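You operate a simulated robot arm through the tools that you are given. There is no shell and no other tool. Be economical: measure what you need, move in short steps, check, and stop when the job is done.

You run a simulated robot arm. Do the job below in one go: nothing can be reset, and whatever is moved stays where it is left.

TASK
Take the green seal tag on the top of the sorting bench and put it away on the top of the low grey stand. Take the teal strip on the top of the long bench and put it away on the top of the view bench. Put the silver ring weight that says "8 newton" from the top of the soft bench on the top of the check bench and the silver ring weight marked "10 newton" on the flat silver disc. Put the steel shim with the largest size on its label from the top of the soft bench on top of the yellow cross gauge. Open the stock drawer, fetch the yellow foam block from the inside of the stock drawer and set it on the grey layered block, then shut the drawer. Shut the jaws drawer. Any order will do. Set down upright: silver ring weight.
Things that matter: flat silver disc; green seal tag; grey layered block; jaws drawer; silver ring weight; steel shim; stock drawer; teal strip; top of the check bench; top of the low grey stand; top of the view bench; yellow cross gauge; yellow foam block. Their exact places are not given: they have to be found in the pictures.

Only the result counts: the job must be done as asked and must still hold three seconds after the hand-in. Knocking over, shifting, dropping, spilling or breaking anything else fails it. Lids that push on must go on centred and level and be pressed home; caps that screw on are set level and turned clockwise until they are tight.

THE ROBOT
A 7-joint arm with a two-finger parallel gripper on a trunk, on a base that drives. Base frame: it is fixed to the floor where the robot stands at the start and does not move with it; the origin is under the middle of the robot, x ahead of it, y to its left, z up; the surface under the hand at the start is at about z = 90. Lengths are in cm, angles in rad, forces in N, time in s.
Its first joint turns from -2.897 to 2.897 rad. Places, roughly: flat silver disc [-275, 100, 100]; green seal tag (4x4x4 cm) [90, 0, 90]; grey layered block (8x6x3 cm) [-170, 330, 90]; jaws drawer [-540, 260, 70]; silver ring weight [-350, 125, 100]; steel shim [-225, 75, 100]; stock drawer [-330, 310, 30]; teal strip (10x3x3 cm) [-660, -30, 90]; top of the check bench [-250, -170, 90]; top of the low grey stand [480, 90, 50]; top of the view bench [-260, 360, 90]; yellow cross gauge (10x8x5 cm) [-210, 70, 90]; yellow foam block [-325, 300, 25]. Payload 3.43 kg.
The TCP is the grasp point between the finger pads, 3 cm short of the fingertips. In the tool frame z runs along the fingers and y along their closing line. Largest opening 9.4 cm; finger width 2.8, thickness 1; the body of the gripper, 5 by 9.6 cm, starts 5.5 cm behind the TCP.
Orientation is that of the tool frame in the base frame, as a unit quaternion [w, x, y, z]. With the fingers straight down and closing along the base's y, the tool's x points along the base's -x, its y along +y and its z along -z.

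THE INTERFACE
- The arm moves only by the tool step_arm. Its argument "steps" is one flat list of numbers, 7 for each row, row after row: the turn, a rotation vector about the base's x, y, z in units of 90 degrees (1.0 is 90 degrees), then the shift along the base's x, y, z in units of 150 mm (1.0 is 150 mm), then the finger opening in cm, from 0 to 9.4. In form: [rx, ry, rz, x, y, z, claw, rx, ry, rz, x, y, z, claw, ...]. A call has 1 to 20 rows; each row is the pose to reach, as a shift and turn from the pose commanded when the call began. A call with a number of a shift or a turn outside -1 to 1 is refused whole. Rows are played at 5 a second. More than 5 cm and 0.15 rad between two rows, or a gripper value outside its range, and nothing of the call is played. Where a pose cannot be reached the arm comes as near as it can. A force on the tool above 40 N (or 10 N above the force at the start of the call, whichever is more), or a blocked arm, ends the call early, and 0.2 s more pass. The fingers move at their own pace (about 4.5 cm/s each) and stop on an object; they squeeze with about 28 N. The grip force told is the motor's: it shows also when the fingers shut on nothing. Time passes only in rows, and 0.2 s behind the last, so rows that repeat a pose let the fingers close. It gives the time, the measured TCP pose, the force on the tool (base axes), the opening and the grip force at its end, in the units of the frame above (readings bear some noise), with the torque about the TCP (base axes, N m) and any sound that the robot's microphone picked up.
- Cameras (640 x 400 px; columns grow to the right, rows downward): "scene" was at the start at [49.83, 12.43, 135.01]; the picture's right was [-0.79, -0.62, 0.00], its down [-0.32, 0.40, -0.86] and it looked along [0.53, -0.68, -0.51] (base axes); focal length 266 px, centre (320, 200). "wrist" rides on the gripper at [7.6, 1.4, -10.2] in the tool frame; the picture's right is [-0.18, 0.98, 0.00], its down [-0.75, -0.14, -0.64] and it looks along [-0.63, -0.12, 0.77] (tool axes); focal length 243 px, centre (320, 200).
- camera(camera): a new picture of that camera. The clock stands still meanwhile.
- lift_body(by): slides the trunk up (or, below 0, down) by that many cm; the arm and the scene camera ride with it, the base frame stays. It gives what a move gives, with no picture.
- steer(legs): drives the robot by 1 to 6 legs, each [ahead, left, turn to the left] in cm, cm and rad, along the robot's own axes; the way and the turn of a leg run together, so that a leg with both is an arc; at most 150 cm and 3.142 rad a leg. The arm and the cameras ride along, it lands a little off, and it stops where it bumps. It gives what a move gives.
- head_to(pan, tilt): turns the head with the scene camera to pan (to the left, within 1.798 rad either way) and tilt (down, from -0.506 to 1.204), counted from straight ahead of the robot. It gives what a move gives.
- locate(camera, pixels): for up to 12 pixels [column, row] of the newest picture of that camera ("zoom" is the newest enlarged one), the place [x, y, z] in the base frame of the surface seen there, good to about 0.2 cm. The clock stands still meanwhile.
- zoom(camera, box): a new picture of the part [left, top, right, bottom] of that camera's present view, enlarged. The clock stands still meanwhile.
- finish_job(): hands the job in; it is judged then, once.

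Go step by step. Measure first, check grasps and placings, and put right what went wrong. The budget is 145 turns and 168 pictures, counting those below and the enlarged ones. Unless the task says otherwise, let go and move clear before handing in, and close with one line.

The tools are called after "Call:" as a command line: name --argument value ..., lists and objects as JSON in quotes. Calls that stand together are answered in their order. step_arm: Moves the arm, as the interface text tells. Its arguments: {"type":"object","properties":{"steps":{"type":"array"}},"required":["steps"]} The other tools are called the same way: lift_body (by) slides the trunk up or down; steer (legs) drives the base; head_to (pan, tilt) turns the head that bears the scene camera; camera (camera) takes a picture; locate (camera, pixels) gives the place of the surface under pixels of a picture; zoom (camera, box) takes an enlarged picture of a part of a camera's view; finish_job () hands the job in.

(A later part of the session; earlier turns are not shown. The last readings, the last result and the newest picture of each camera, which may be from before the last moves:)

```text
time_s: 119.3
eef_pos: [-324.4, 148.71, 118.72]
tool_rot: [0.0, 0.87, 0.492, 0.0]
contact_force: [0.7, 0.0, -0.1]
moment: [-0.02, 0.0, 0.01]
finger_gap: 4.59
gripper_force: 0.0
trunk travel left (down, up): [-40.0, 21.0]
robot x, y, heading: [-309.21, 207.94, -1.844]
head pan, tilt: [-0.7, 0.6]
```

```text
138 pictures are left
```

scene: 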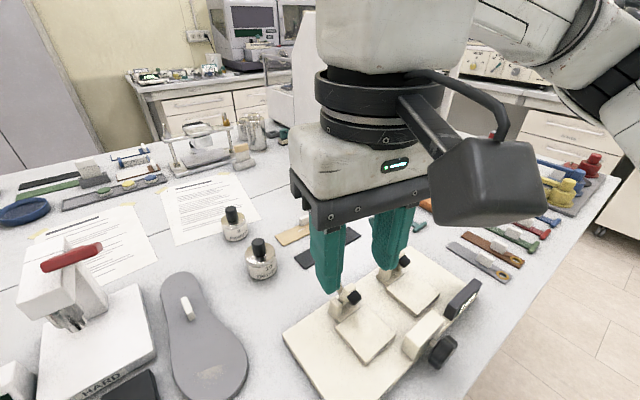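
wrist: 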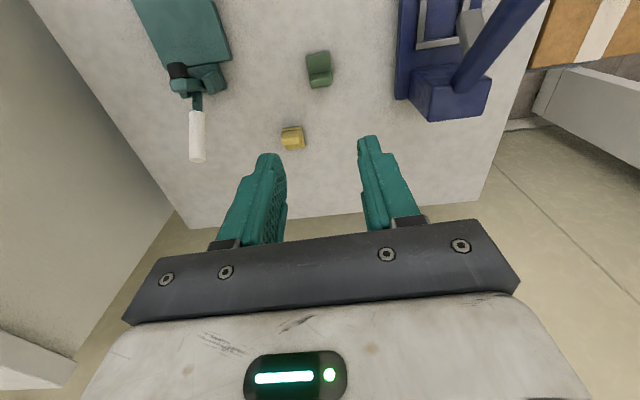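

Two ring weights stand at (497,252) and (515,310), and a flat disc at (253,218). I'll enlarge both.

Call:
head_to --pan 0.3 --tilt 0.6

Call:
zoom --camera "scene" --box '[440, 210, 600, 350]'

Call:
locate --camera "scene" --pixels '[[234, 218], [270, 218], [252, 208], [252, 228], [244, 218], [262, 207], [178, 184], [27, 187]]'

Call:
zoom --camera "scene" --box '[160, 160, 320, 260]'

Call:
zoom --camera "scene" --box '[0, 140, 200, 290]'

```text
time_s: 120.5
eef_pos: [-324.49, 148.82, 118.56]
tool_rot: [0.0, 0.87, 0.493, 0.0]
contact_force: [-0.1, 0.3, -0.6]
moment: [-0.02, 0.01, 0.02]
finger_gap: 4.61
gripper_force: 0.1
trunk travel left (down, up): [-40.0, 21.0]
robot x, y, heading: [-309.11, 207.96, -1.842]
head pan, tilt: [0.3, 0.6]
```

```text
2.86 times, centred on (520, 280) of scene
```

zoom: 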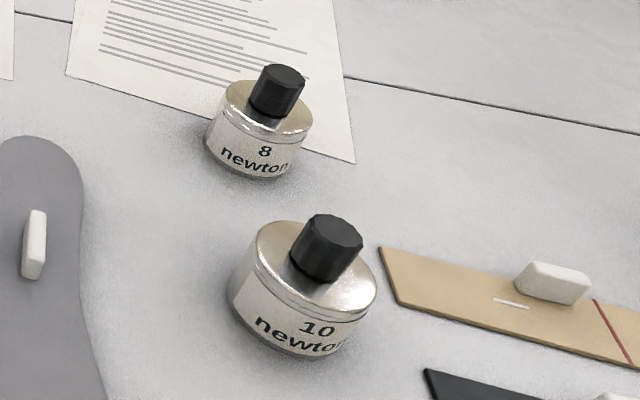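

```text
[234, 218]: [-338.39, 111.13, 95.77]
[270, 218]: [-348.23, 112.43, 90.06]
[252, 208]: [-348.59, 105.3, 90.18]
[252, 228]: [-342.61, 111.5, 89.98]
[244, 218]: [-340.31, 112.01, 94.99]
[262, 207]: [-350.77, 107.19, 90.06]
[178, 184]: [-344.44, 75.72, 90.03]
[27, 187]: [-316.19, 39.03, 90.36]
```

```text
4.00 times, centred on (240, 210) of scene
```

zoom: 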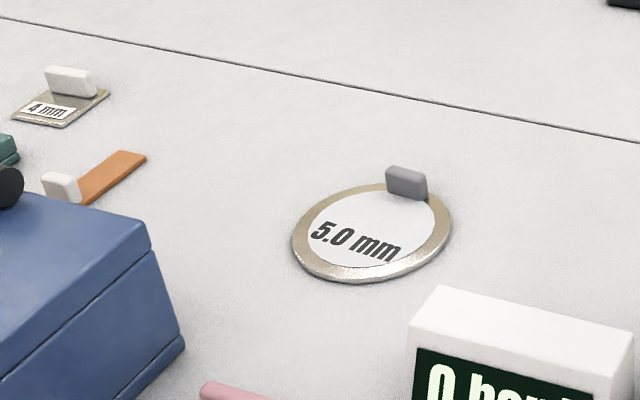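

```text
2.67 times, centred on (100, 215) of scene
```

zoom: 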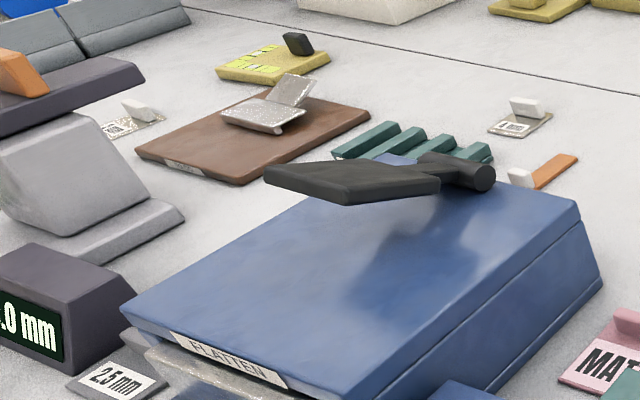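

Weights are confirmed: the far one is 8 newton, the near one 10 newton; the disc is marked 5.0 mm with a small tab. I'll measure them properly on a fresh picture.

Call:
zoom --camera "scene" --box '[440, 210, 600, 350]'

Call:
locate --camera "zoom" --pixels '[[285, 75], [235, 95], [305, 122], [260, 95], [290, 130], [225, 150], [340, 225], [260, 235], [370, 290], [345, 300], [240, 300], [315, 255]]'

Call:
zoom --camera "scene" --box '[210, 185, 300, 245]'

Call:
locate --camera "zoom" --pixels '[[150, 245], [420, 200], [300, 165], [250, 300], [340, 145], [385, 150], [390, 175], [330, 170], [280, 220], [200, 190], [360, 290], [450, 260]]'

```text
2.86 times, centred on (520, 280) of scene
```

zoom: 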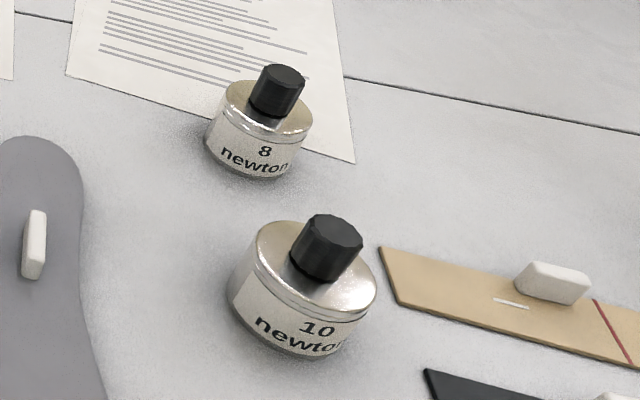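

```text
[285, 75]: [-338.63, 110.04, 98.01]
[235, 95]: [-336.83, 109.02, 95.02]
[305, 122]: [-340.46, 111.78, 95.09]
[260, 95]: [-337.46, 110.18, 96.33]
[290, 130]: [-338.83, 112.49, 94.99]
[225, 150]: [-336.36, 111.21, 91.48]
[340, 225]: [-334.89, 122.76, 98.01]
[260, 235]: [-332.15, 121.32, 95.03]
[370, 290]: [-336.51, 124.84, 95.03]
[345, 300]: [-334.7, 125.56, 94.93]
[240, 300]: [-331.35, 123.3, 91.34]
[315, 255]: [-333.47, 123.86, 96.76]
```

```text
6.67 times, centred on (255, 215) of scene
```

zoom: 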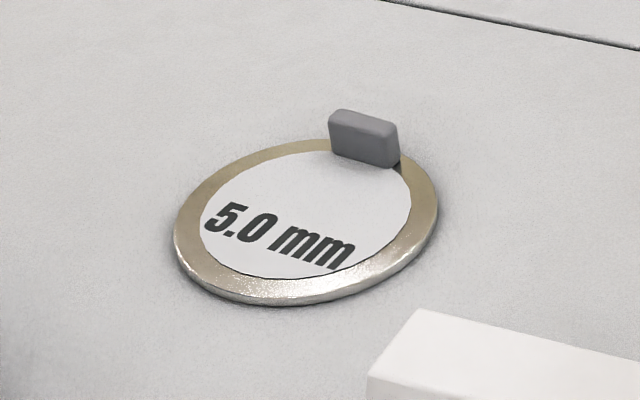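

```text
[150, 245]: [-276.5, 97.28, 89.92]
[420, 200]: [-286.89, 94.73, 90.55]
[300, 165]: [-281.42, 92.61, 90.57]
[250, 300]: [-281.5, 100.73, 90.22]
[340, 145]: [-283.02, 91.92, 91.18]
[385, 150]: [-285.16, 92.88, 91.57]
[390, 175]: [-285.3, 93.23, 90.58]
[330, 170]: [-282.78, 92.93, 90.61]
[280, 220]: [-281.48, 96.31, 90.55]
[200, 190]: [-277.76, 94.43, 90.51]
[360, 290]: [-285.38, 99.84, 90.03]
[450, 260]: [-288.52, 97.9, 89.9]
```

Disc centre is about (-282.3,95.7), the 10 N knob at (-334.4,123.3), the 8 N knob at (-338.8,110.4). They're a bit far, so I'll look down to see how close the base can get to the bench.

Call:
head_to --pan 0.5 --tilt 1.2

Call:
camera --camera "scene"

Call:
locate --camera "scene" --pixels '[[100, 350], [200, 350], [300, 350], [400, 350], [500, 350], [200, 390], [300, 390], [400, 390], [100, 250], [200, 250], [300, 250], [400, 250]]'

```text
time_s: 121.5
eef_pos: [-324.36, 148.79, 118.67]
tool_rot: [0.0, 0.87, 0.493, 0.0]
contact_force: [0.2, -0.2, 0.4]
moment: [0.02, 0.02, 0.01]
finger_gap: 4.6
gripper_force: 0.1
trunk travel left (down, up): [-40.0, 21.0]
robot x, y, heading: [-309.31, 208.27, -1.839]
head pan, tilt: [0.499, 1.201]
```

```text
132 pictures are left
```

scene: 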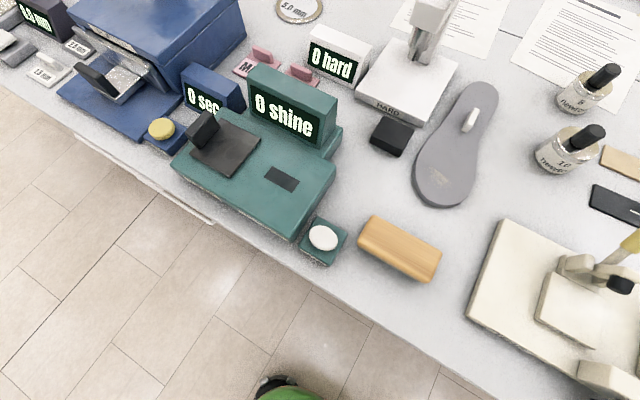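

```text
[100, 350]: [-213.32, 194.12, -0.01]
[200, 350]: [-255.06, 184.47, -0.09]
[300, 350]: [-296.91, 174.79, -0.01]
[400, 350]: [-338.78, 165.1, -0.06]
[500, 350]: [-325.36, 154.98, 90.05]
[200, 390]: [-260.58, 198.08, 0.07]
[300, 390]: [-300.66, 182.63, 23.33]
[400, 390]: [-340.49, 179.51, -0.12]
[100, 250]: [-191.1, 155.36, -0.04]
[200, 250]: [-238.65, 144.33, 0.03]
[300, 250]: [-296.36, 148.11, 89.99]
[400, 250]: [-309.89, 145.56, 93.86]
```

The base front is about 29 cm ahead of its centre and the bench edge 55 cm, so moving 20 cm nearer is safe. I'll move 20 ahead and 20 left.

Call:
steer --legs '[[20, 20, 0]]'

Call:
head_to --pan 0.0 --tilt 0.8

Call:
camera --camera "scene"

```text
time_s: 123.5
eef_pos: [-310.91, 124.07, 118.64]
tool_rot: [0.0, 0.872, 0.49, 0.0]
contact_force: [0.1, -0.1, -0.5]
moment: [-0.02, 0.01, -0.02]
finger_gap: 4.59
gripper_force: 0.1
trunk travel left (down, up): [-40.0, 21.0]
robot x, y, heading: [-295.26, 183.28, -1.844]
head pan, tilt: [0.499, 1.201]
```

```text
time_s: 124.5
eef_pos: [-310.84, 124.07, 118.69]
tool_rot: [0.0, 0.872, 0.49, -0.001]
contact_force: [-0.4, 0.6, -0.2]
moment: [0.02, -0.01, 0.0]
finger_gap: 4.59
gripper_force: 0.0
trunk travel left (down, up): [-40.0, 21.0]
robot x, y, heading: [-295.74, 183.05, -1.843]
head pan, tilt: [0.0, 0.799]
```

```text
131 pictures are left
```

scene: 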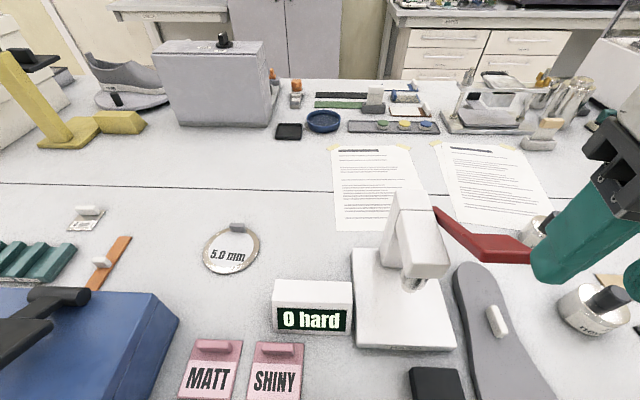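

I'll check the press height and lever, then move over the 10 N weight.

Call:
locate --camera "scene" --pixels '[[415, 195], [430, 245], [440, 215], [515, 248], [520, 240], [60, 290], [230, 40]]'

Call:
step_arm --steps '[0, 0, 0, -0.27, 0, 0.1, 4.6, 0, 0, 0, -0.54, 0, 0.1, 4.6, 0, 0, 0, -0.8, 0, 0.1, 4.6]'

Call:
step_arm --steps '[0, 0, 0, -0.27, -0.02, -0.1, 4.6, 0, 0, 0, -0.54, -0.04, -0.3, 4.6, 0, 0, 0, -0.77, -0.05, -0.5, 4.6, 0, 0, 0, -0.77, -0.05, -0.5, 4.6]'

Call:
camera --camera "wrist"

```text
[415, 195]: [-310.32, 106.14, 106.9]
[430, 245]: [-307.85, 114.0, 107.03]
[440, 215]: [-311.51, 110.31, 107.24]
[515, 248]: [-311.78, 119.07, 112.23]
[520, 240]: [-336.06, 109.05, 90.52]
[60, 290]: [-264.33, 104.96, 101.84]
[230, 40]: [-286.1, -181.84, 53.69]
```

```text
time_s: 125.2
eef_pos: [-322.85, 124.07, 119.99]
tool_rot: [0.0, 0.871, 0.491, 0.001]
contact_force: [-0.7, -0.2, -0.1]
moment: [0.03, 0.03, 0.01]
finger_gap: 4.6
gripper_force: 0.1
trunk travel left (down, up): [-40.0, 21.0]
robot x, y, heading: [-295.39, 183.15, -1.843]
head pan, tilt: [0.0, 0.799]
```

```text
refused: row 2 steps farther than a row can; nothing moved
```

```text
130 pictures are left
```

wrist: 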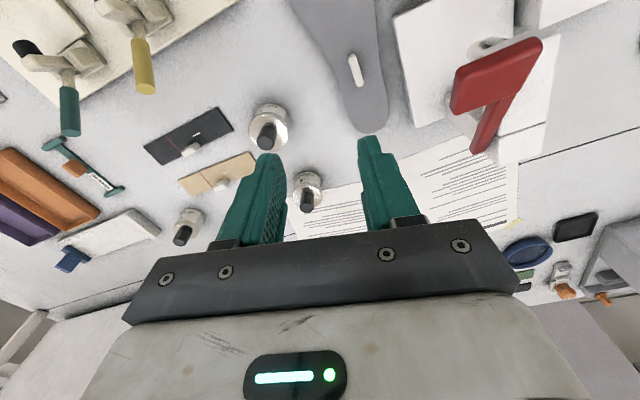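

The call was refused for row size. I'll repeat it with finer rows.

Call:
step_arm --steps '[0, 0, 0, -0.25, -0.02, 0, 4.6, 0, 0, 0, -0.52, -0.04, 0, 4.6, 0, 0, 0, -0.77, -0.05, -0.1, 4.6, 0, 0, 0, -0.77, -0.05, -0.4, 4.6, 0, 0, 0, -0.77, -0.05, -0.7, 4.6, 0, 0, 0, -0.77, -0.05, -0.7, 4.6]'

Call:
camera --camera "wrist"

Call:
locate --camera "wrist" --pixels '[[320, 120], [320, 100], [330, 110], [310, 130], [340, 90], [300, 100]]'

```text
time_s: 126.7
eef_pos: [-334.38, 123.47, 109.67]
tool_rot: [0.0, 0.872, 0.489, -0.001]
contact_force: [-1.3, 0.1, -0.1]
moment: [-0.02, -0.03, -0.02]
finger_gap: 4.61
gripper_force: 0.0
trunk travel left (down, up): [-40.0, 21.0]
robot x, y, heading: [-295.59, 183.1, -1.847]
head pan, tilt: [0.0, 0.799]
```

```text
129 pictures are left
```

wrist: 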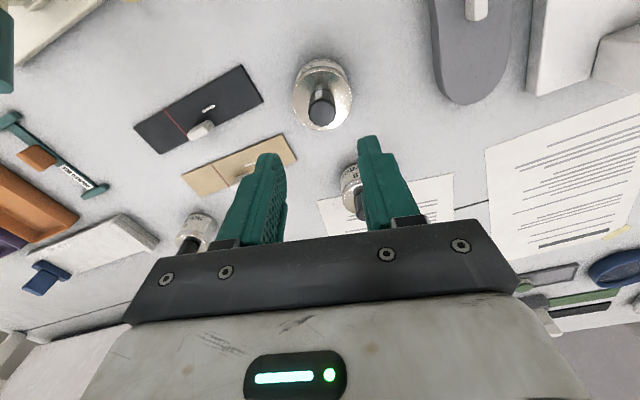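

```text
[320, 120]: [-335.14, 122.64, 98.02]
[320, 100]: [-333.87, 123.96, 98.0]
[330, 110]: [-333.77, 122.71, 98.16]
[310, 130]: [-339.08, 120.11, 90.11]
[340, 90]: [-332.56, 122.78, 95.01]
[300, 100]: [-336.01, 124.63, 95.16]
```

The knob is centred under the hand at (-334.4,123.3). I'll descend, grip it and lift.

Call:
step_arm --steps '[0, 0, 0, 0, 0, -0.25, 4.6, 0, 0, 0, 0, 0, -0.5, 4.6, 0, 0, 0, 0, 0, -0.74, 4.6, 0, 0, 0, 0, 0, -0.74, 1, 0, 0, 0, 0, 0, -0.74, 1, 0, 0, 0, 0, 0, -0.74, 1, 0, 0, 0, 0, 0, -0.74, 1, 0, 0, 0, 0, 0, -0.6, 1, 0, 0, 0, 0, 0, -0.3, 1, 0, 0, 0, 0, 0, 0, 1, 0, 0, 0, 0, 0, 0.3, 1, 0, 0, 0, 0, 0, 0.6, 1, 0, 0, 0, 0, 0, 0.9, 1]'

Call:
camera --camera "wrist"

```text
time_s: 129.4
eef_pos: [-334.52, 123.34, 123.27]
tool_rot: [-0.001, 0.872, 0.489, 0.001]
contact_force: [-1.2, 0.1, -11.0]
moment: [0.04, 0.04, -0.01]
finger_gap: 2.53
gripper_force: 27.5
trunk travel left (down, up): [-40.0, 21.0]
robot x, y, heading: [-295.29, 183.29, -1.85]
head pan, tilt: [0.0, 0.799]
```

```text
128 pictures are left
```

wrist: 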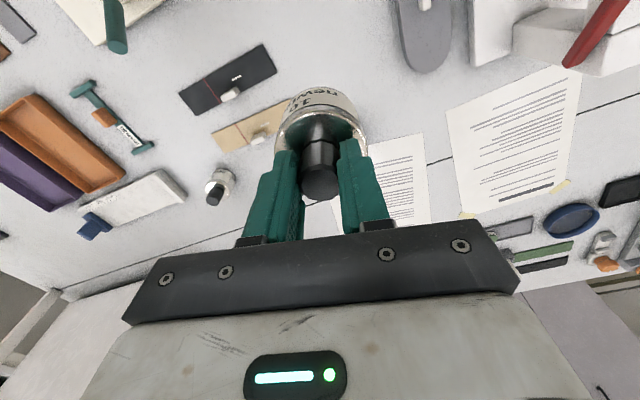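

The 10 N weight is held. I'll carry it over the press toward the disc at about z 126.

Call:
step_arm --steps '[0, 0, 0, 0.1, -0.05, 0.2, 1, 0, 0, 0, 0.3, -0.15, 0.2, 1, 0, 0, 0, 0.58, -0.3, 0.2, 1, 0, 0, 0, 0.877, -0.448, 0.2, 1]'

Call:
step_arm --steps '[0, 0, 0, 0.22, -0.112, 0, 1, 0, 0, 0, 0.44, -0.224, 0, 1, 0, 0, 0, 0.66, -0.336, 0, 1, 0, 0, 0, 0.877, -0.448, 0, 1]'

Call:
step_arm --steps '[0, 0, 0, 0.22, -0.112, 0, 1, 0, 0, 0, 0.44, -0.224, 0, 1, 0, 0, 0, 0.66, -0.336, 0, 1, 0, 0, 0, 0.877, -0.448, 0, 1]'

Call:
step_arm --steps '[0, 0, 0, 0.22, -0.112, 0, 1, 0, 0, 0, 0.44, -0.224, 0, 1, 0, 0, 0, 0.66, -0.336, 0, 1, 0, 0, 0, 0.877, -0.448, 0, 1, 0, 0, 0, 0.877, -0.448, -0.3, 1, 0, 0, 0, 0.877, -0.448, -0.6, 1, 0, 0, 0, 0.877, -0.448, -0.9, 1, 0, 0, 0, 0.877, -0.448, -0.9, 1]'

Call:
camera --camera "wrist"

Call:
camera --camera "scene"

```text
time_s: 130.4
eef_pos: [-321.38, 116.62, 126.52]
tool_rot: [0.0, 0.872, 0.49, 0.001]
contact_force: [-0.4, 0.3, -9.9]
moment: [0.02, -0.06, -0.01]
finger_gap: 2.54
gripper_force: 27.8
trunk travel left (down, up): [-40.0, 21.0]
robot x, y, heading: [-295.42, 182.8, -1.847]
head pan, tilt: [0.0, 0.799]
```

```text
time_s: 131.4
eef_pos: [-308.09, 110.08, 126.04]
tool_rot: [0.0, 0.872, 0.489, 0.0]
contact_force: [-0.7, -0.1, -10.2]
moment: [0.02, -0.04, 0.02]
finger_gap: 2.55
gripper_force: 28.5
trunk travel left (down, up): [-40.0, 21.0]
robot x, y, heading: [-295.15, 183.36, -1.849]
head pan, tilt: [0.0, 0.799]
```

```text
time_s: 132.4
eef_pos: [-294.85, 103.24, 126.12]
tool_rot: [0.0, 0.872, 0.49, 0.0]
contact_force: [-0.7, -0.8, -10.5]
moment: [0.01, 0.01, 0.01]
finger_gap: 2.53
gripper_force: 28.7
trunk travel left (down, up): [-40.0, 21.0]
robot x, y, heading: [-295.23, 183.04, -1.849]
head pan, tilt: [0.0, 0.799]
```

```text
time_s: 134.2
eef_pos: [-281.87, 96.43, 112.72]
tool_rot: [0.0, 0.872, 0.49, 0.0]
contact_force: [0.3, -0.1, -10.0]
moment: [0.04, -0.04, -0.04]
finger_gap: 2.57
gripper_force: 28.3
trunk travel left (down, up): [-40.0, 21.0]
robot x, y, heading: [-295.55, 183.08, -1.848]
head pan, tilt: [0.0, 0.799]
```

```text
127 pictures are left
```

wrist: 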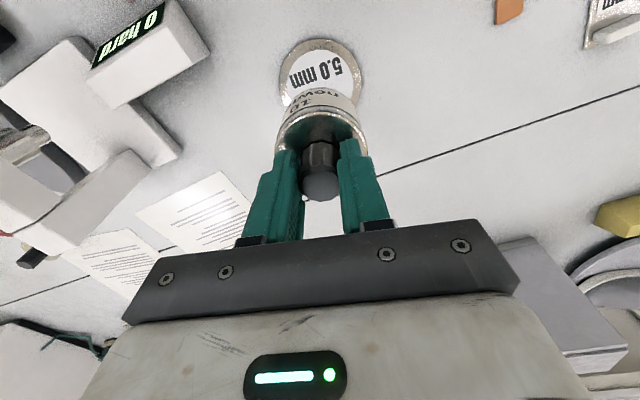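

```text
126 pictures are left
```

scene: 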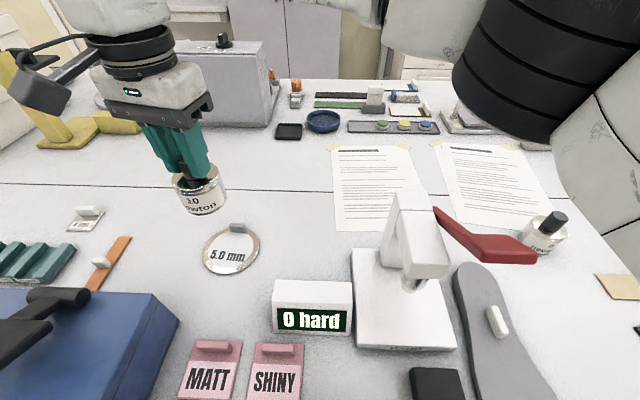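

The hand is at (-281.9,96.4), above the disc. I'll lower slowly, release and rise.

Call:
step_arm --steps '[0, 0, 0, 0, 0, -0.3, 1, 0, 0, 0, 0, 0, -0.6, 1, 0, 0, 0, 0, 0, -0.8, 1, 0, 0, 0, 0, 0, -0.88, 1, 0, 0, 0, 0, 0, -0.9, 1, 0, 0, 0, 0, 0, -0.9, 1]'

Call:
step_arm --steps '[0, 0, 0, 0, 0, 0, 4.6, 0, 0, 0, 0, 0, 0, 4.6, 0, 0, 0, 0, 0, 0, 4.6, 0, 0, 0, 0, 0, 0.3, 4.6, 0, 0, 0, 0, 0, 0.6, 4.6, 0, 0, 0, 0, 0, 0.9, 4.6]'

Call:
camera --camera "scene"

Call:
zoom --camera "scene" --box '[180, 190, 280, 290]'

```text
time_s: 135.7
eef_pos: [-281.76, 96.35, 99.15]
tool_rot: [0.0, 0.871, 0.491, 0.0]
contact_force: [-2.8, 1.1, 1.4]
moment: [0.04, 0.16, 0.05]
finger_gap: 2.55
gripper_force: 28.0
trunk travel left (down, up): [-40.0, 21.0]
robot x, y, heading: [-295.42, 183.33, -1.842]
head pan, tilt: [0.0, 0.799]
```

```text
time_s: 137.1
eef_pos: [-281.58, 96.13, 112.45]
tool_rot: [-0.001, 0.872, 0.49, 0.0]
contact_force: [0.9, 0.1, 0.0]
moment: [0.04, -0.03, 0.03]
finger_gap: 4.61
gripper_force: 0.0
trunk travel left (down, up): [-40.0, 21.0]
robot x, y, heading: [-295.6, 183.0, -1.847]
head pan, tilt: [0.0, 0.799]
```

```text
125 pictures are left
```

scene: 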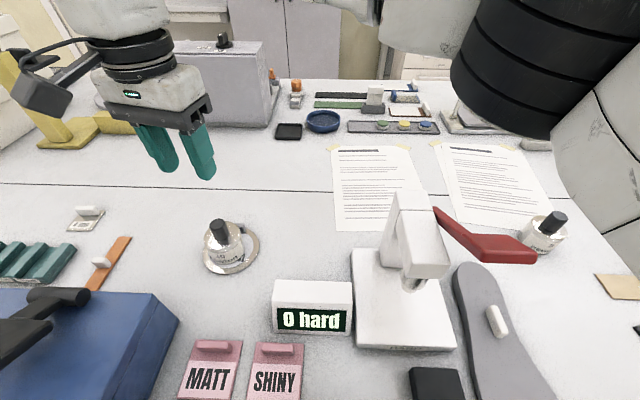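

```text
4.00 times, centred on (230, 240) of scene
```

zoom: 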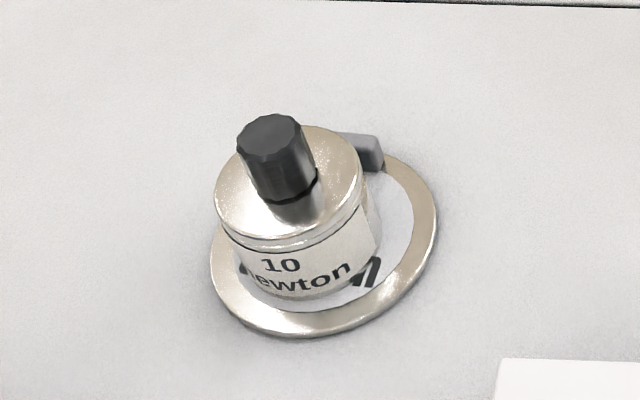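

The 10 N weight stands level on the disc clear of the tab. I'll retract and raise the arm, then drive left to the shims.

Call:
step_arm --steps '[0, 0, 0, 0, 0, 0.3, 5, 0, 0, 0, 0, 0, 0.6, 5, 0, 0, 0, 0.05, 0.25, 0.8, 5, 0, 0, 0, 0.1, 0.5, 0.95, 5, 0, 0, 0, 0.15, 0.75, 0.95, 5, 0, 0, 0, 0.2, 1, 0.95, 5]'

Call:
steer --legs '[[-2, 95, -0.02]]'

Call:
head_to --pan 0.0 --tilt 0.8

Call:
camera --camera "scene"

```text
time_s: 138.4
eef_pos: [-278.77, 111.5, 126.83]
tool_rot: [0.0, 0.871, 0.491, -0.001]
contact_force: [1.4, 0.0, -0.1]
moment: [0.01, 0.0, -0.01]
finger_gap: 4.98
gripper_force: 0.0
trunk travel left (down, up): [-40.0, 21.0]
robot x, y, heading: [-295.36, 183.11, -1.849]
head pan, tilt: [0.0, 0.799]
```

```text
time_s: 143.4
eef_pos: [-191.28, 84.93, 126.81]
tool_rot: [-0.001, 0.882, 0.47, 0.0]
contact_force: [-0.2, 0.9, -0.2]
moment: [-0.01, 0.0, 0.03]
finger_gap: 4.98
gripper_force: 0.1
trunk travel left (down, up): [-40.0, 21.0]
robot x, y, heading: [-204.66, 157.09, -1.893]
head pan, tilt: [0.0, 0.799]
```

```text
time_s: 144.0
eef_pos: [-191.3, 85.03, 126.82]
tool_rot: [0.001, 0.883, 0.47, 0.0]
contact_force: [-0.4, -0.7, -0.2]
moment: [0.01, -0.01, 0.0]
finger_gap: 4.99
gripper_force: 0.0
trunk travel left (down, up): [-40.0, 21.0]
robot x, y, heading: [-204.58, 157.37, -1.885]
head pan, tilt: [0.0, 0.799]
```

```text
123 pictures are left
```

scene: 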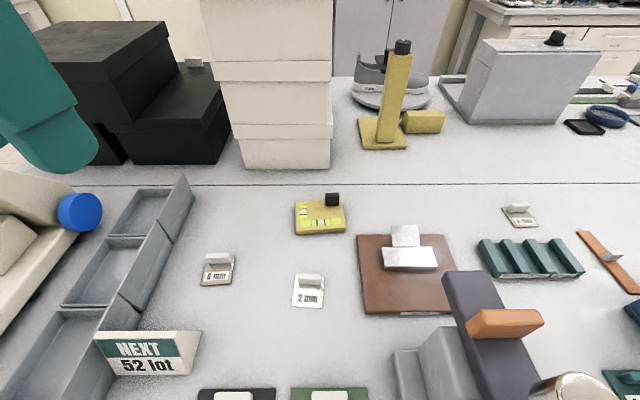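

The 6 mm shim is at (218,268) and the gauge at (320,215). I'll measure both in enlargements.

Call:
zoom --camera "scene" --box '[188, 240, 252, 296]'

Call:
locate --camera "zoom" --pixels '[[200, 150], [400, 150], [200, 180], [420, 190], [300, 160], [120, 430], [420, 425], [460, 150], [300, 130], [220, 130], [380, 125], [300, 360]]'

Call:
zoom --camera "scene" --box '[284, 180, 356, 243]'

Call:
locate --camera "zoom" --pixels '[[110, 220], [110, 420], [530, 390], [500, 190], [350, 120], [460, 115], [400, 150], [300, 250], [230, 300], [300, 380], [450, 300], [350, 220]]'

```text
7.14 times, centred on (220, 268) of scene
```

zoom: 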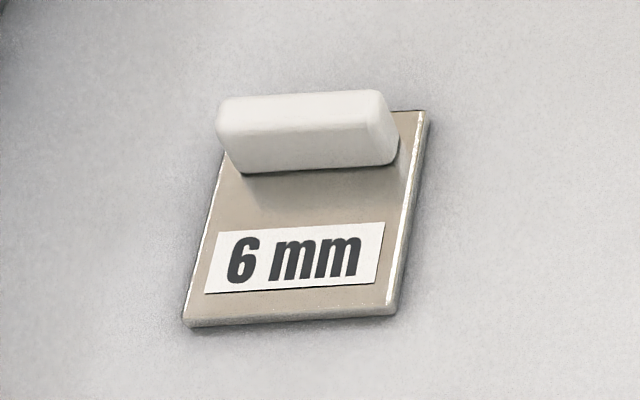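

```text
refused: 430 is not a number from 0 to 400
```

```text
6.35 times, centred on (320, 212) of scene
```

zoom: 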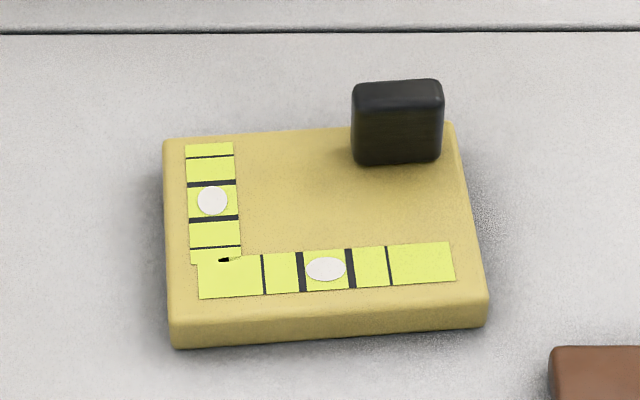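

```text
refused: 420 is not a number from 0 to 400
```

I used rows beyond 400; I'll repeat with valid pixels.

Call:
locate --camera "zoom" --pixels '[[170, 145], [178, 318], [480, 295], [455, 130], [358, 88], [435, 85], [360, 155], [435, 155], [300, 200], [280, 220]]'

Call:
zoom --camera "scene" --box '[188, 240, 252, 296]'

Call:
locate --camera "zoom" --pixels '[[225, 105], [380, 95], [230, 160], [390, 155], [300, 110], [300, 150], [190, 315], [390, 310], [425, 115], [310, 210]]'

```text
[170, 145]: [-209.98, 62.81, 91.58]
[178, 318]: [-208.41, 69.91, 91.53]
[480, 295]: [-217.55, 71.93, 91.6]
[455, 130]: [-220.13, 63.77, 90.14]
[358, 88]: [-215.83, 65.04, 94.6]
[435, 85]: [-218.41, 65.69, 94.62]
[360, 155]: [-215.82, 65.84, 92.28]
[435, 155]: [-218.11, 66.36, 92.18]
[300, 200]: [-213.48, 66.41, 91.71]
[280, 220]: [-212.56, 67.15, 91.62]
```

```text
7.14 times, centred on (220, 268) of scene
```

zoom: 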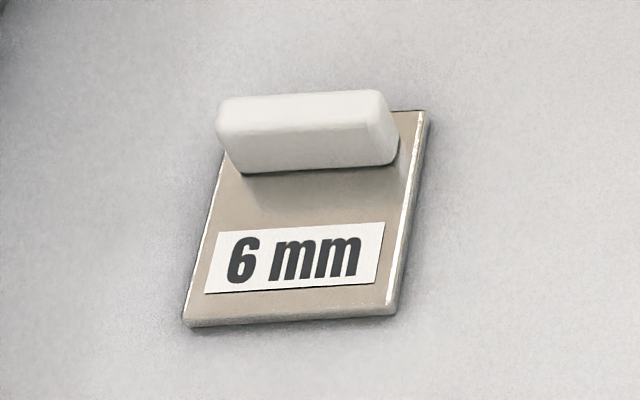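

```text
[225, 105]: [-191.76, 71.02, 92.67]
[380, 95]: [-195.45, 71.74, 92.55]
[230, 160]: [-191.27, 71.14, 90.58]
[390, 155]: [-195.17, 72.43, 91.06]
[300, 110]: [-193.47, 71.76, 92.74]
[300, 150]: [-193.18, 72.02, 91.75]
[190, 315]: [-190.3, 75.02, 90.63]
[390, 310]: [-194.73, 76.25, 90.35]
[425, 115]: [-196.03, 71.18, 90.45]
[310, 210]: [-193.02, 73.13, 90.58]
```

The shim's handle centre is about (-193.4,71.4) and the target on the gauge plate is (-212.25,65.3) for the handle. I'll turn the hand to close across the handle and hover over it.

Call:
step_arm --steps '[0, 0, -0.086, -0.015, -0.1, 0, 5, 0, 0, -0.172, -0.03, -0.2, 0, 5, 0, 0, -0.258, -0.045, -0.3, 0, 5, 0, 0, -0.344, -0.06, -0.4, 0, 5, 0, 0, -0.43, -0.075, -0.5, 0, 5, 0, 0, -0.516, -0.09, -0.6, -0.15, 5, 0, 0, -0.602, -0.105, -0.7, -0.3, 5, 0, 0, -0.688, -0.12, -0.8, -0.45, 5, 0, 0, -0.774, -0.14, -0.907, -0.6, 5, 0, 0, -0.774, -0.14, -0.907, -0.85, 5, 0, 0, -0.774, -0.14, -0.907, -1, 5, 0, 0, -0.774, -0.14, -0.907, -1, 5]'

Call:
camera --camera "wrist"

```text
time_s: 146.6
eef_pos: [-193.3, 71.23, 111.8]
tool_rot: [0.0, 0.993, -0.119, 0.0]
contact_force: [0.3, -0.5, -1.0]
moment: [-0.01, 0.01, 0.01]
finger_gap: 5.0
gripper_force: 0.1
trunk travel left (down, up): [-40.0, 21.0]
robot x, y, heading: [-204.34, 157.1, -1.89]
head pan, tilt: [0.0, 0.799]
```

```text
119 pictures are left
```

wrist: 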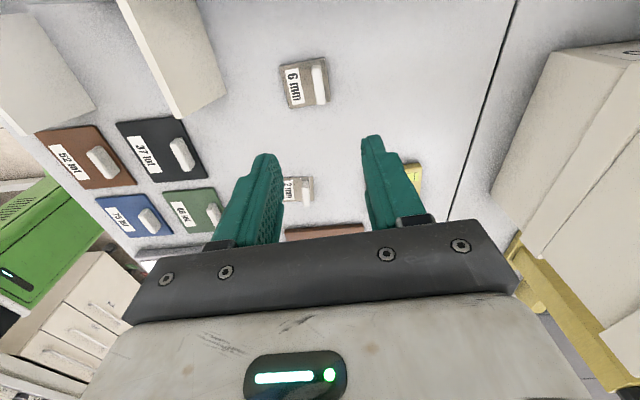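

The handle shows at (320,82) between the fingers. I'll check its centre with the wrist view and go part of the way down.

Call:
locate --camera "wrist" --pixels '[[313, 66], [320, 64], [319, 102], [327, 100], [318, 85], [324, 82], [312, 85]]'

Call:
step_arm --steps '[0, 0, 0, 0, 0, -0.3, 5, 0, 0, 0, 0, 0, -0.6, 5, 0, 0, 0, 0, 0, -0.8, 4, 0, 0, 0, 0, 0, -0.8, 4]'

Call:
camera --camera "wrist"

```text
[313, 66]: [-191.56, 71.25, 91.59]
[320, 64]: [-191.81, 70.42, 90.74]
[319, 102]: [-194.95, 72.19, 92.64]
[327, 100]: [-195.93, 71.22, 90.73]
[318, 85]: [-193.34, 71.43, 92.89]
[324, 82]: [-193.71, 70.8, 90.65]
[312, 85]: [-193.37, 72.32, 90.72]
```

```text
time_s: 147.6
eef_pos: [-193.52, 71.3, 99.84]
tool_rot: [0.0, 0.993, -0.118, -0.001]
contact_force: [-0.1, -0.2, -0.4]
moment: [0.0, 0.0, 0.02]
finger_gap: 4.01
gripper_force: 0.1
trunk travel left (down, up): [-40.0, 21.0]
robot x, y, heading: [-204.54, 157.08, -1.89]
head pan, tilt: [0.0, 0.799]
```

```text
118 pictures are left
```

wrist: 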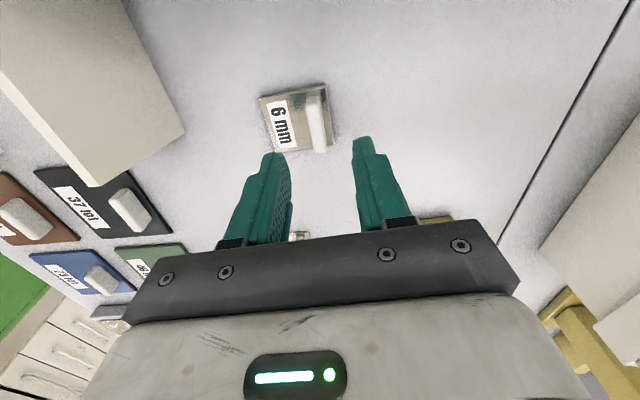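

The hand is aligned with the handle. I'll go down to z≈93.9, close and lift.

Call:
step_arm --steps '[0, 0, 0, 0, 0, -0.25, 4, 0, 0, 0, 0, 0, -0.39, 4, 0, 0, 0, 0, 0, -0.39, 0.3, 0, 0, 0, 0, 0, -0.39, 0.3, 0, 0, 0, 0, 0, -0.39, 0.3, 0, 0, 0, 0, 0, -0.39, 0.3, 0, 0, 0, 0, 0, -0.3, 0.3, 0, 0, 0, 0, 0, 0, 0.3, 0, 0, 0, 0, 0, 0.15, 0.3, 0, 0, 0, 0, 0, 0.15, 0.3]'

Call:
camera --camera "wrist"

```text
time_s: 149.8
eef_pos: [-193.45, 71.29, 101.93]
tool_rot: [0.0, 0.993, -0.119, 0.0]
contact_force: [-0.4, 0.1, -1.4]
moment: [0.01, 0.0, -0.01]
finger_gap: 1.06
gripper_force: 28.5
trunk travel left (down, up): [-40.0, 21.0]
robot x, y, heading: [-204.36, 157.44, -1.895]
head pan, tilt: [0.0, 0.799]
```

```text
117 pictures are left
```

wrist: 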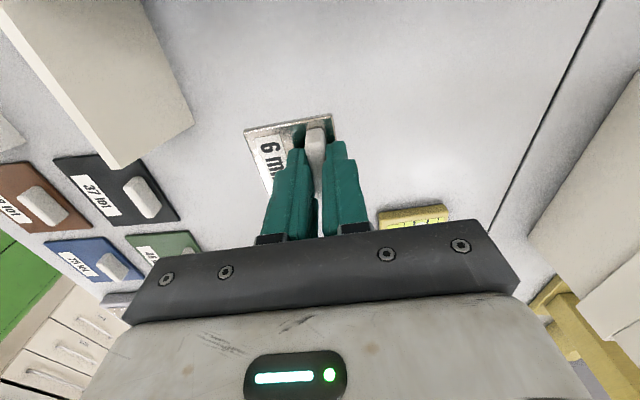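

The shim is held. I'll carry it over the gauge and check.

Call:
step_arm --steps '[0, 0, 0, -0.21, -0.07, 0, 0.3, 0, 0, 0, -0.42, -0.135, 0, 0.3, 0, 0, 0, -0.627, -0.2, 0, 0.3]'

Call:
step_arm --steps '[0, 0, 0, -0.21, -0.07, 0, 0.3, 0, 0, 0, -0.42, -0.135, 0, 0.3, 0, 0, 0, -0.627, -0.2, 0, 0.3, 0, 0, 0, -0.627, -0.2, -0.2, 0.3, 0, 0, 0, -0.627, -0.2, -0.2, 0.3]'

Call:
zoom --camera "scene" --box '[260, 150, 400, 250]'

Call:
camera --camera "wrist"

```text
time_s: 150.6
eef_pos: [-202.7, 68.4, 102.02]
tool_rot: [0.0, 0.993, -0.118, 0.001]
contact_force: [0.6, -0.9, -2.4]
moment: [-0.01, 0.03, 0.0]
finger_gap: 1.02
gripper_force: 27.8
trunk travel left (down, up): [-40.0, 21.0]
robot x, y, heading: [-204.46, 157.14, -1.895]
head pan, tilt: [0.0, 0.799]
```

```text
time_s: 151.8
eef_pos: [-212.18, 65.36, 98.91]
tool_rot: [0.001, 0.993, -0.118, -0.001]
contact_force: [1.0, 0.1, -2.0]
moment: [-0.02, 0.02, -0.01]
finger_gap: 1.0
gripper_force: 27.7
trunk travel left (down, up): [-40.0, 21.0]
robot x, y, heading: [-204.45, 157.17, -1.892]
head pan, tilt: [0.0, 0.799]
```

```text
4.00 times, centred on (330, 200) of scene
```

zoom: 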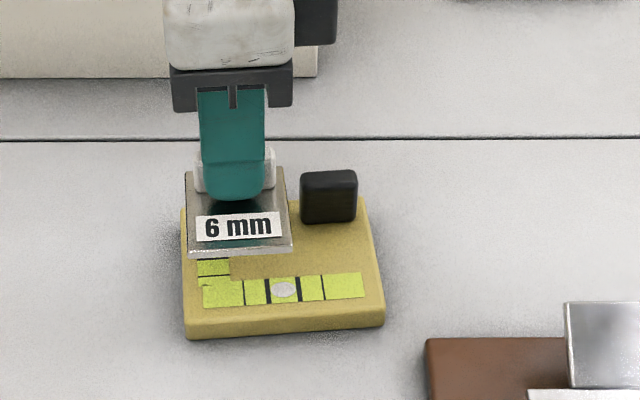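

```text
115 pictures are left
```

wrist: 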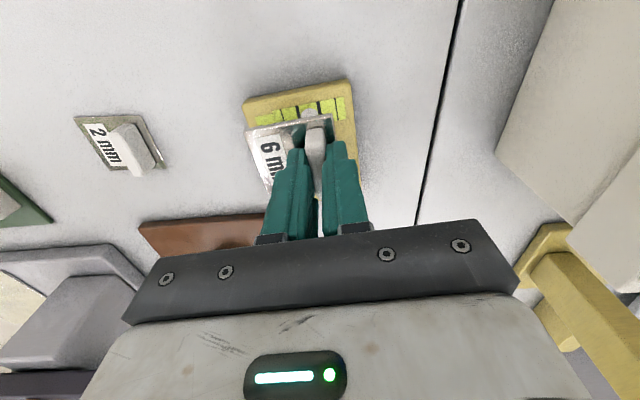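

The shim hovers over the gauge plate, clear of the knob. I'll set it down and release.

Call:
step_arm --steps '[0, 0, 0, 0, 0, -0.1, 0.3, 0, 0, 0, 0, 0, -0.19, 0.3, 0, 0, 0, 0, 0, -0.215, 0.3, 0, 0, 0, 0, 0, -0.215, 0.3, 0, 0, 0, 0, 0, -0.215, 3, 0, 0, 0, 0, 0, -0.215, 3, 0, 0, 0, 0, 0, -0.215, 3, 0, 0, 0, 0, 0, 0, 3, 0, 0, 0, 0, 0, 0.3, 3, 0, 0, 0, 0, 0, 0.6, 3, 0, 0, 0, 0, 0, 0.9, 3]'

Call:
zoom --camera "scene" --box '[260, 150, 400, 250]'

```text
time_s: 154.2
eef_pos: [-212.04, 65.63, 112.63]
tool_rot: [-0.001, 0.993, -0.118, 0.0]
contact_force: [0.3, -0.3, -0.5]
moment: [0.0, 0.03, 0.03]
finger_gap: 2.97
gripper_force: 0.2
trunk travel left (down, up): [-40.0, 21.0]
robot x, y, heading: [-204.62, 157.3, -1.894]
head pan, tilt: [0.0, 0.799]
```

```text
4.00 times, centred on (330, 200) of scene
```

zoom: 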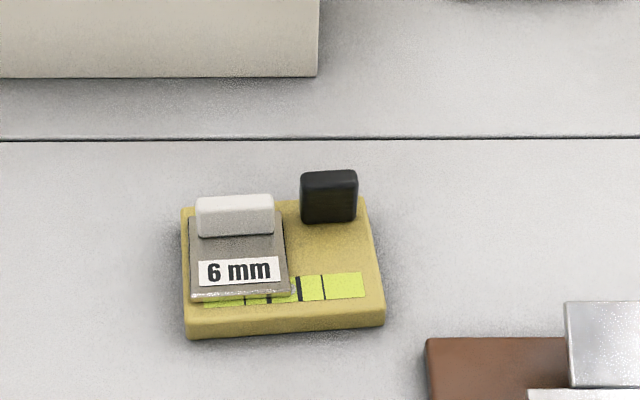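

The 6 mm shim lies well on the gauge. I'll raise, turn the hand back, and drive right to the 8 N weight.

Call:
step_arm --steps '[0, 0, 0.08, 0, 0, 0.2, 5, 0, 0, 0.16, 0, 0, 0.4, 5, 0, 0, 0.24, 0, 0, 0.6, 5, 0, 0, 0.32, 0, 0.1, 0.8, 5, 0, 0, 0.4, 0, 0.3, 0.95, 5, 0, 0, 0.48, 0, 0.5, 0.95, 5, 0, 0, 0.56, 0, 0.7, 0.95, 5, 0, 0, 0.64, 0, 0.9, 0.95, 5, 0, 0, 0.7, 0, 1, 0.95, 5]'

Call:
steer --legs '[[-1, -110, 0.04]]'

Call:
head_to --pan -0.2 --tilt 0.7

Call:
camera --camera "scene"

```text
time_s: 156.2
eef_pos: [-211.99, 80.59, 126.79]
tool_rot: [0.0, 0.908, 0.418, 0.0]
contact_force: [0.0, 0.2, 0.0]
moment: [0.01, -0.01, -0.01]
finger_gap: 5.02
gripper_force: 0.1
trunk travel left (down, up): [-40.0, 21.0]
robot x, y, heading: [-204.61, 157.46, -1.89]
head pan, tilt: [0.0, 0.799]
```

```text
time_s: 162.0
eef_pos: [-315.85, 113.93, 126.75]
tool_rot: [0.001, 0.897, 0.443, 0.0]
contact_force: [-0.6, 0.5, -0.1]
moment: [0.0, -0.02, 0.0]
finger_gap: 5.01
gripper_force: 0.1
trunk travel left (down, up): [-40.0, 21.0]
robot x, y, heading: [-312.4, 190.89, -1.837]
head pan, tilt: [0.0, 0.799]
```

```text
time_s: 162.7
eef_pos: [-315.76, 113.96, 126.7]
tool_rot: [0.0, 0.896, 0.443, 0.0]
contact_force: [-0.3, -0.5, 0.2]
moment: [0.0, -0.02, 0.03]
finger_gap: 5.01
gripper_force: 0.2
trunk travel left (down, up): [-40.0, 21.0]
robot x, y, heading: [-312.61, 190.79, -1.838]
head pan, tilt: [-0.201, 0.7]
```

```text
113 pictures are left
```

scene: 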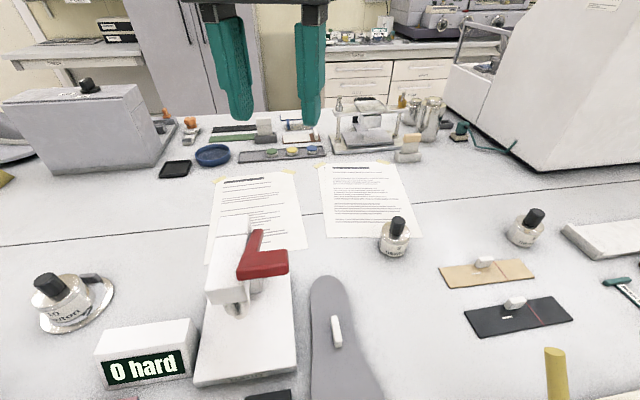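

The 8 N weight is at (395,240); I'll confirm the label and measure its knob.

Call:
zoom --camera "scene" --box '[360, 205, 440, 265]'

Call:
locate --camera "zoom" --pixels '[[300, 110], [330, 105], [270, 100], [265, 180], [300, 160], [180, 210], [380, 220], [280, 300]]'

Call:
step_arm --steps '[0, 0, 0, -0.25, -0.04, 0, 5, 0, 0, 0, -0.52, -0.08, 0, 5, 0, 0, 0, -0.78, -0.12, 0, 5]'

Call:
step_arm --steps '[0, 0, 0, -0.25, -0.04, 0, 5, 0, 0, 0, -0.52, -0.08, 0, 5, 0, 0, 0, -0.755, -0.12, 0, 5, 0, 0, 0, -0.755, -0.12, -0.3, 5, 0, 0, 0, -0.755, -0.12, -0.6, 5, 0, 0, 0, -0.755, -0.12, -0.9, 5, 0, 0, 0, -0.755, -0.12, -0.9, 5]'

Call:
camera --camera "wrist"

```text
6.67 times, centred on (400, 235) of scene
```

zoom: 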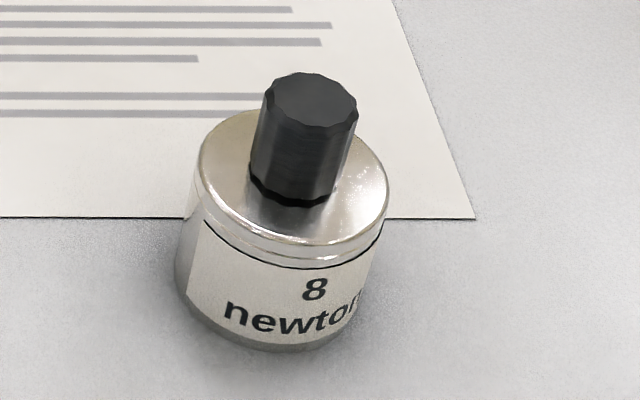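

```text
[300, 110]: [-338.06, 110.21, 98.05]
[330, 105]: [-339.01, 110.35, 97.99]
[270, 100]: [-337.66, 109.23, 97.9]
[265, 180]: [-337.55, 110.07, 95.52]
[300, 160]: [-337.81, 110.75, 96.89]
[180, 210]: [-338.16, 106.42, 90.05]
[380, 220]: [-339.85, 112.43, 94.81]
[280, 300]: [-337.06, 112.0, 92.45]
```

```text
time_s: 163.5
eef_pos: [-327.53, 112.36, 126.91]
tool_rot: [0.0, 0.896, 0.445, 0.0]
contact_force: [0.0, -0.4, -0.2]
moment: [0.0, 0.0, 0.01]
finger_gap: 4.99
gripper_force: 0.0
trunk travel left (down, up): [-40.0, 21.0]
robot x, y, heading: [-312.2, 191.01, -1.835]
head pan, tilt: [-0.201, 0.7]
```

```text
time_s: 165.1
eef_pos: [-338.88, 110.18, 113.12]
tool_rot: [0.001, 0.896, 0.444, 0.0]
contact_force: [-0.1, -0.2, 0.5]
moment: [-0.01, 0.0, 0.0]
finger_gap: 4.98
gripper_force: 0.0
trunk travel left (down, up): [-40.0, 21.0]
robot x, y, heading: [-312.66, 191.05, -1.837]
head pan, tilt: [-0.201, 0.7]
```

```text
111 pictures are left
```

wrist: 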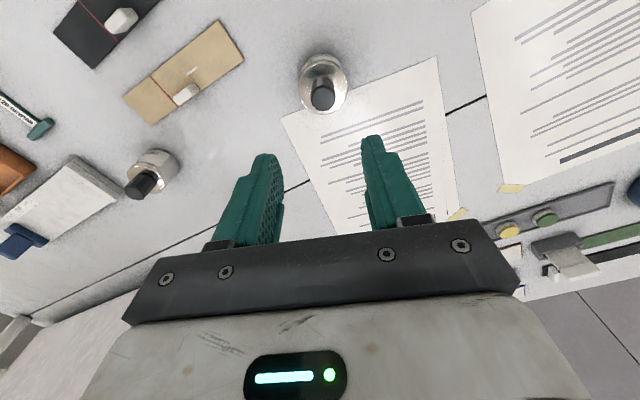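

Knob centre is about (-338.4,110.0). I'll correct slightly, descend, grip and lift.

Call:
step_arm --steps '[0, 0, 0, 0.03, -0.01, -0.3, 5, 0, 0, 0, 0.03, -0.01, -0.6, 5, 0, 0, 0, 0.03, -0.01, -0.85, 5, 0, 0, 0, 0.03, -0.01, -0.965, 5, 0, 0, 0, 0.03, -0.01, -0.965, 1, 0, 0, 0, 0.03, -0.01, -0.965, 1, 0, 0, 0, 0.03, -0.01, -0.965, 1, 0, 0, 0, 0.03, -0.01, -0.965, 1, 0, 0, 0, 0.03, -0.01, -0.8, 1, 0, 0, 0, 0.03, -0.01, -0.5, 1, 0, 0, 0, 0.03, -0.01, -0.2, 1, 0, 0, 0, 0.03, -0.01, 0.1, 1, 0, 0, 0, 0.03, -0.01, 0.4, 1, 0, 0, 0, 0.03, -0.01, 0.7, 1, 0, 0, 0, 0.03, -0.01, 1, 1]'

Call:
camera --camera "wrist"

Call:
head_to --pan -0.9 --tilt 0.45

Call:
camera --camera "scene"

Call:
locate --camera "scene" --pixels '[[100, 150], [200, 150], [300, 150], [400, 150], [500, 150], [600, 150], [200, 250], [300, 250], [400, 250], [500, 250], [600, 250], [50, 200]]'

```text
time_s: 168.3
eef_pos: [-338.06, 110.05, 128.46]
tool_rot: [0.0, 0.896, 0.444, 0.0]
contact_force: [-0.6, 0.0, -8.3]
moment: [0.0, -0.03, 0.06]
finger_gap: 2.52
gripper_force: 28.0
trunk travel left (down, up): [-40.0, 21.0]
robot x, y, heading: [-312.28, 190.94, -1.844]
head pan, tilt: [-0.201, 0.7]
```

```text
110 pictures are left
```

wrist: 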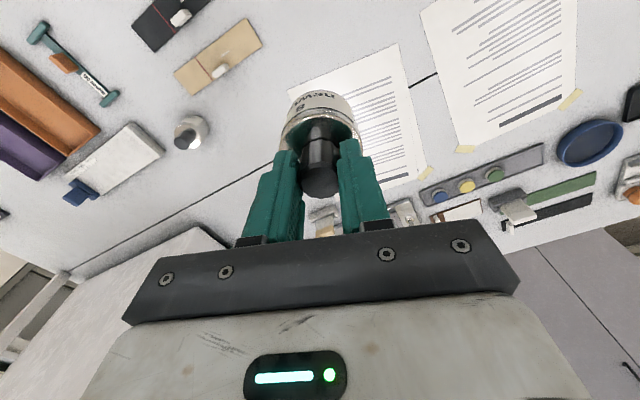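

```text
time_s: 169.4
eef_pos: [-338.0, 110.08, 128.42]
tool_rot: [0.0, 0.896, 0.444, 0.0]
contact_force: [0.1, -0.2, -7.4]
moment: [0.04, 0.0, 0.02]
finger_gap: 2.56
gripper_force: 28.2
trunk travel left (down, up): [-40.0, 21.0]
robot x, y, heading: [-312.25, 190.68, -1.839]
head pan, tilt: [-0.901, 0.45]
```

```text
109 pictures are left
```

scene: 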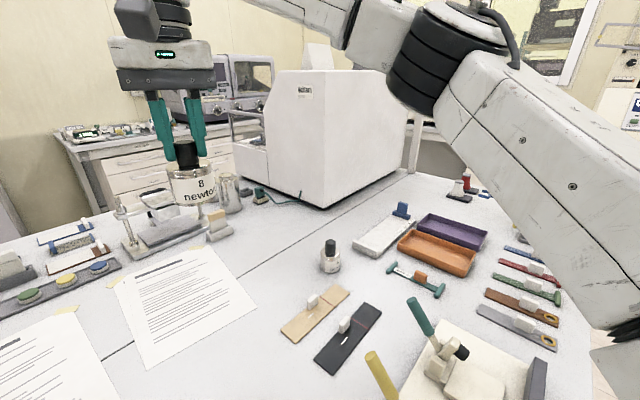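

```text
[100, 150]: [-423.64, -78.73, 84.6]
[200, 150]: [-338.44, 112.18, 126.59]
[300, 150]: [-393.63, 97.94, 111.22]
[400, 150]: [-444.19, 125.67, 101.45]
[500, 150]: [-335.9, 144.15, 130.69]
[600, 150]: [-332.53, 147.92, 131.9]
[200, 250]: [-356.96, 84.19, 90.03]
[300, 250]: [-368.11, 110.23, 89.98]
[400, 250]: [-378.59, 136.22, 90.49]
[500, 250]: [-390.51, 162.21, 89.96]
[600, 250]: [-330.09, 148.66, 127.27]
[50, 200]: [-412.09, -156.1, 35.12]
```

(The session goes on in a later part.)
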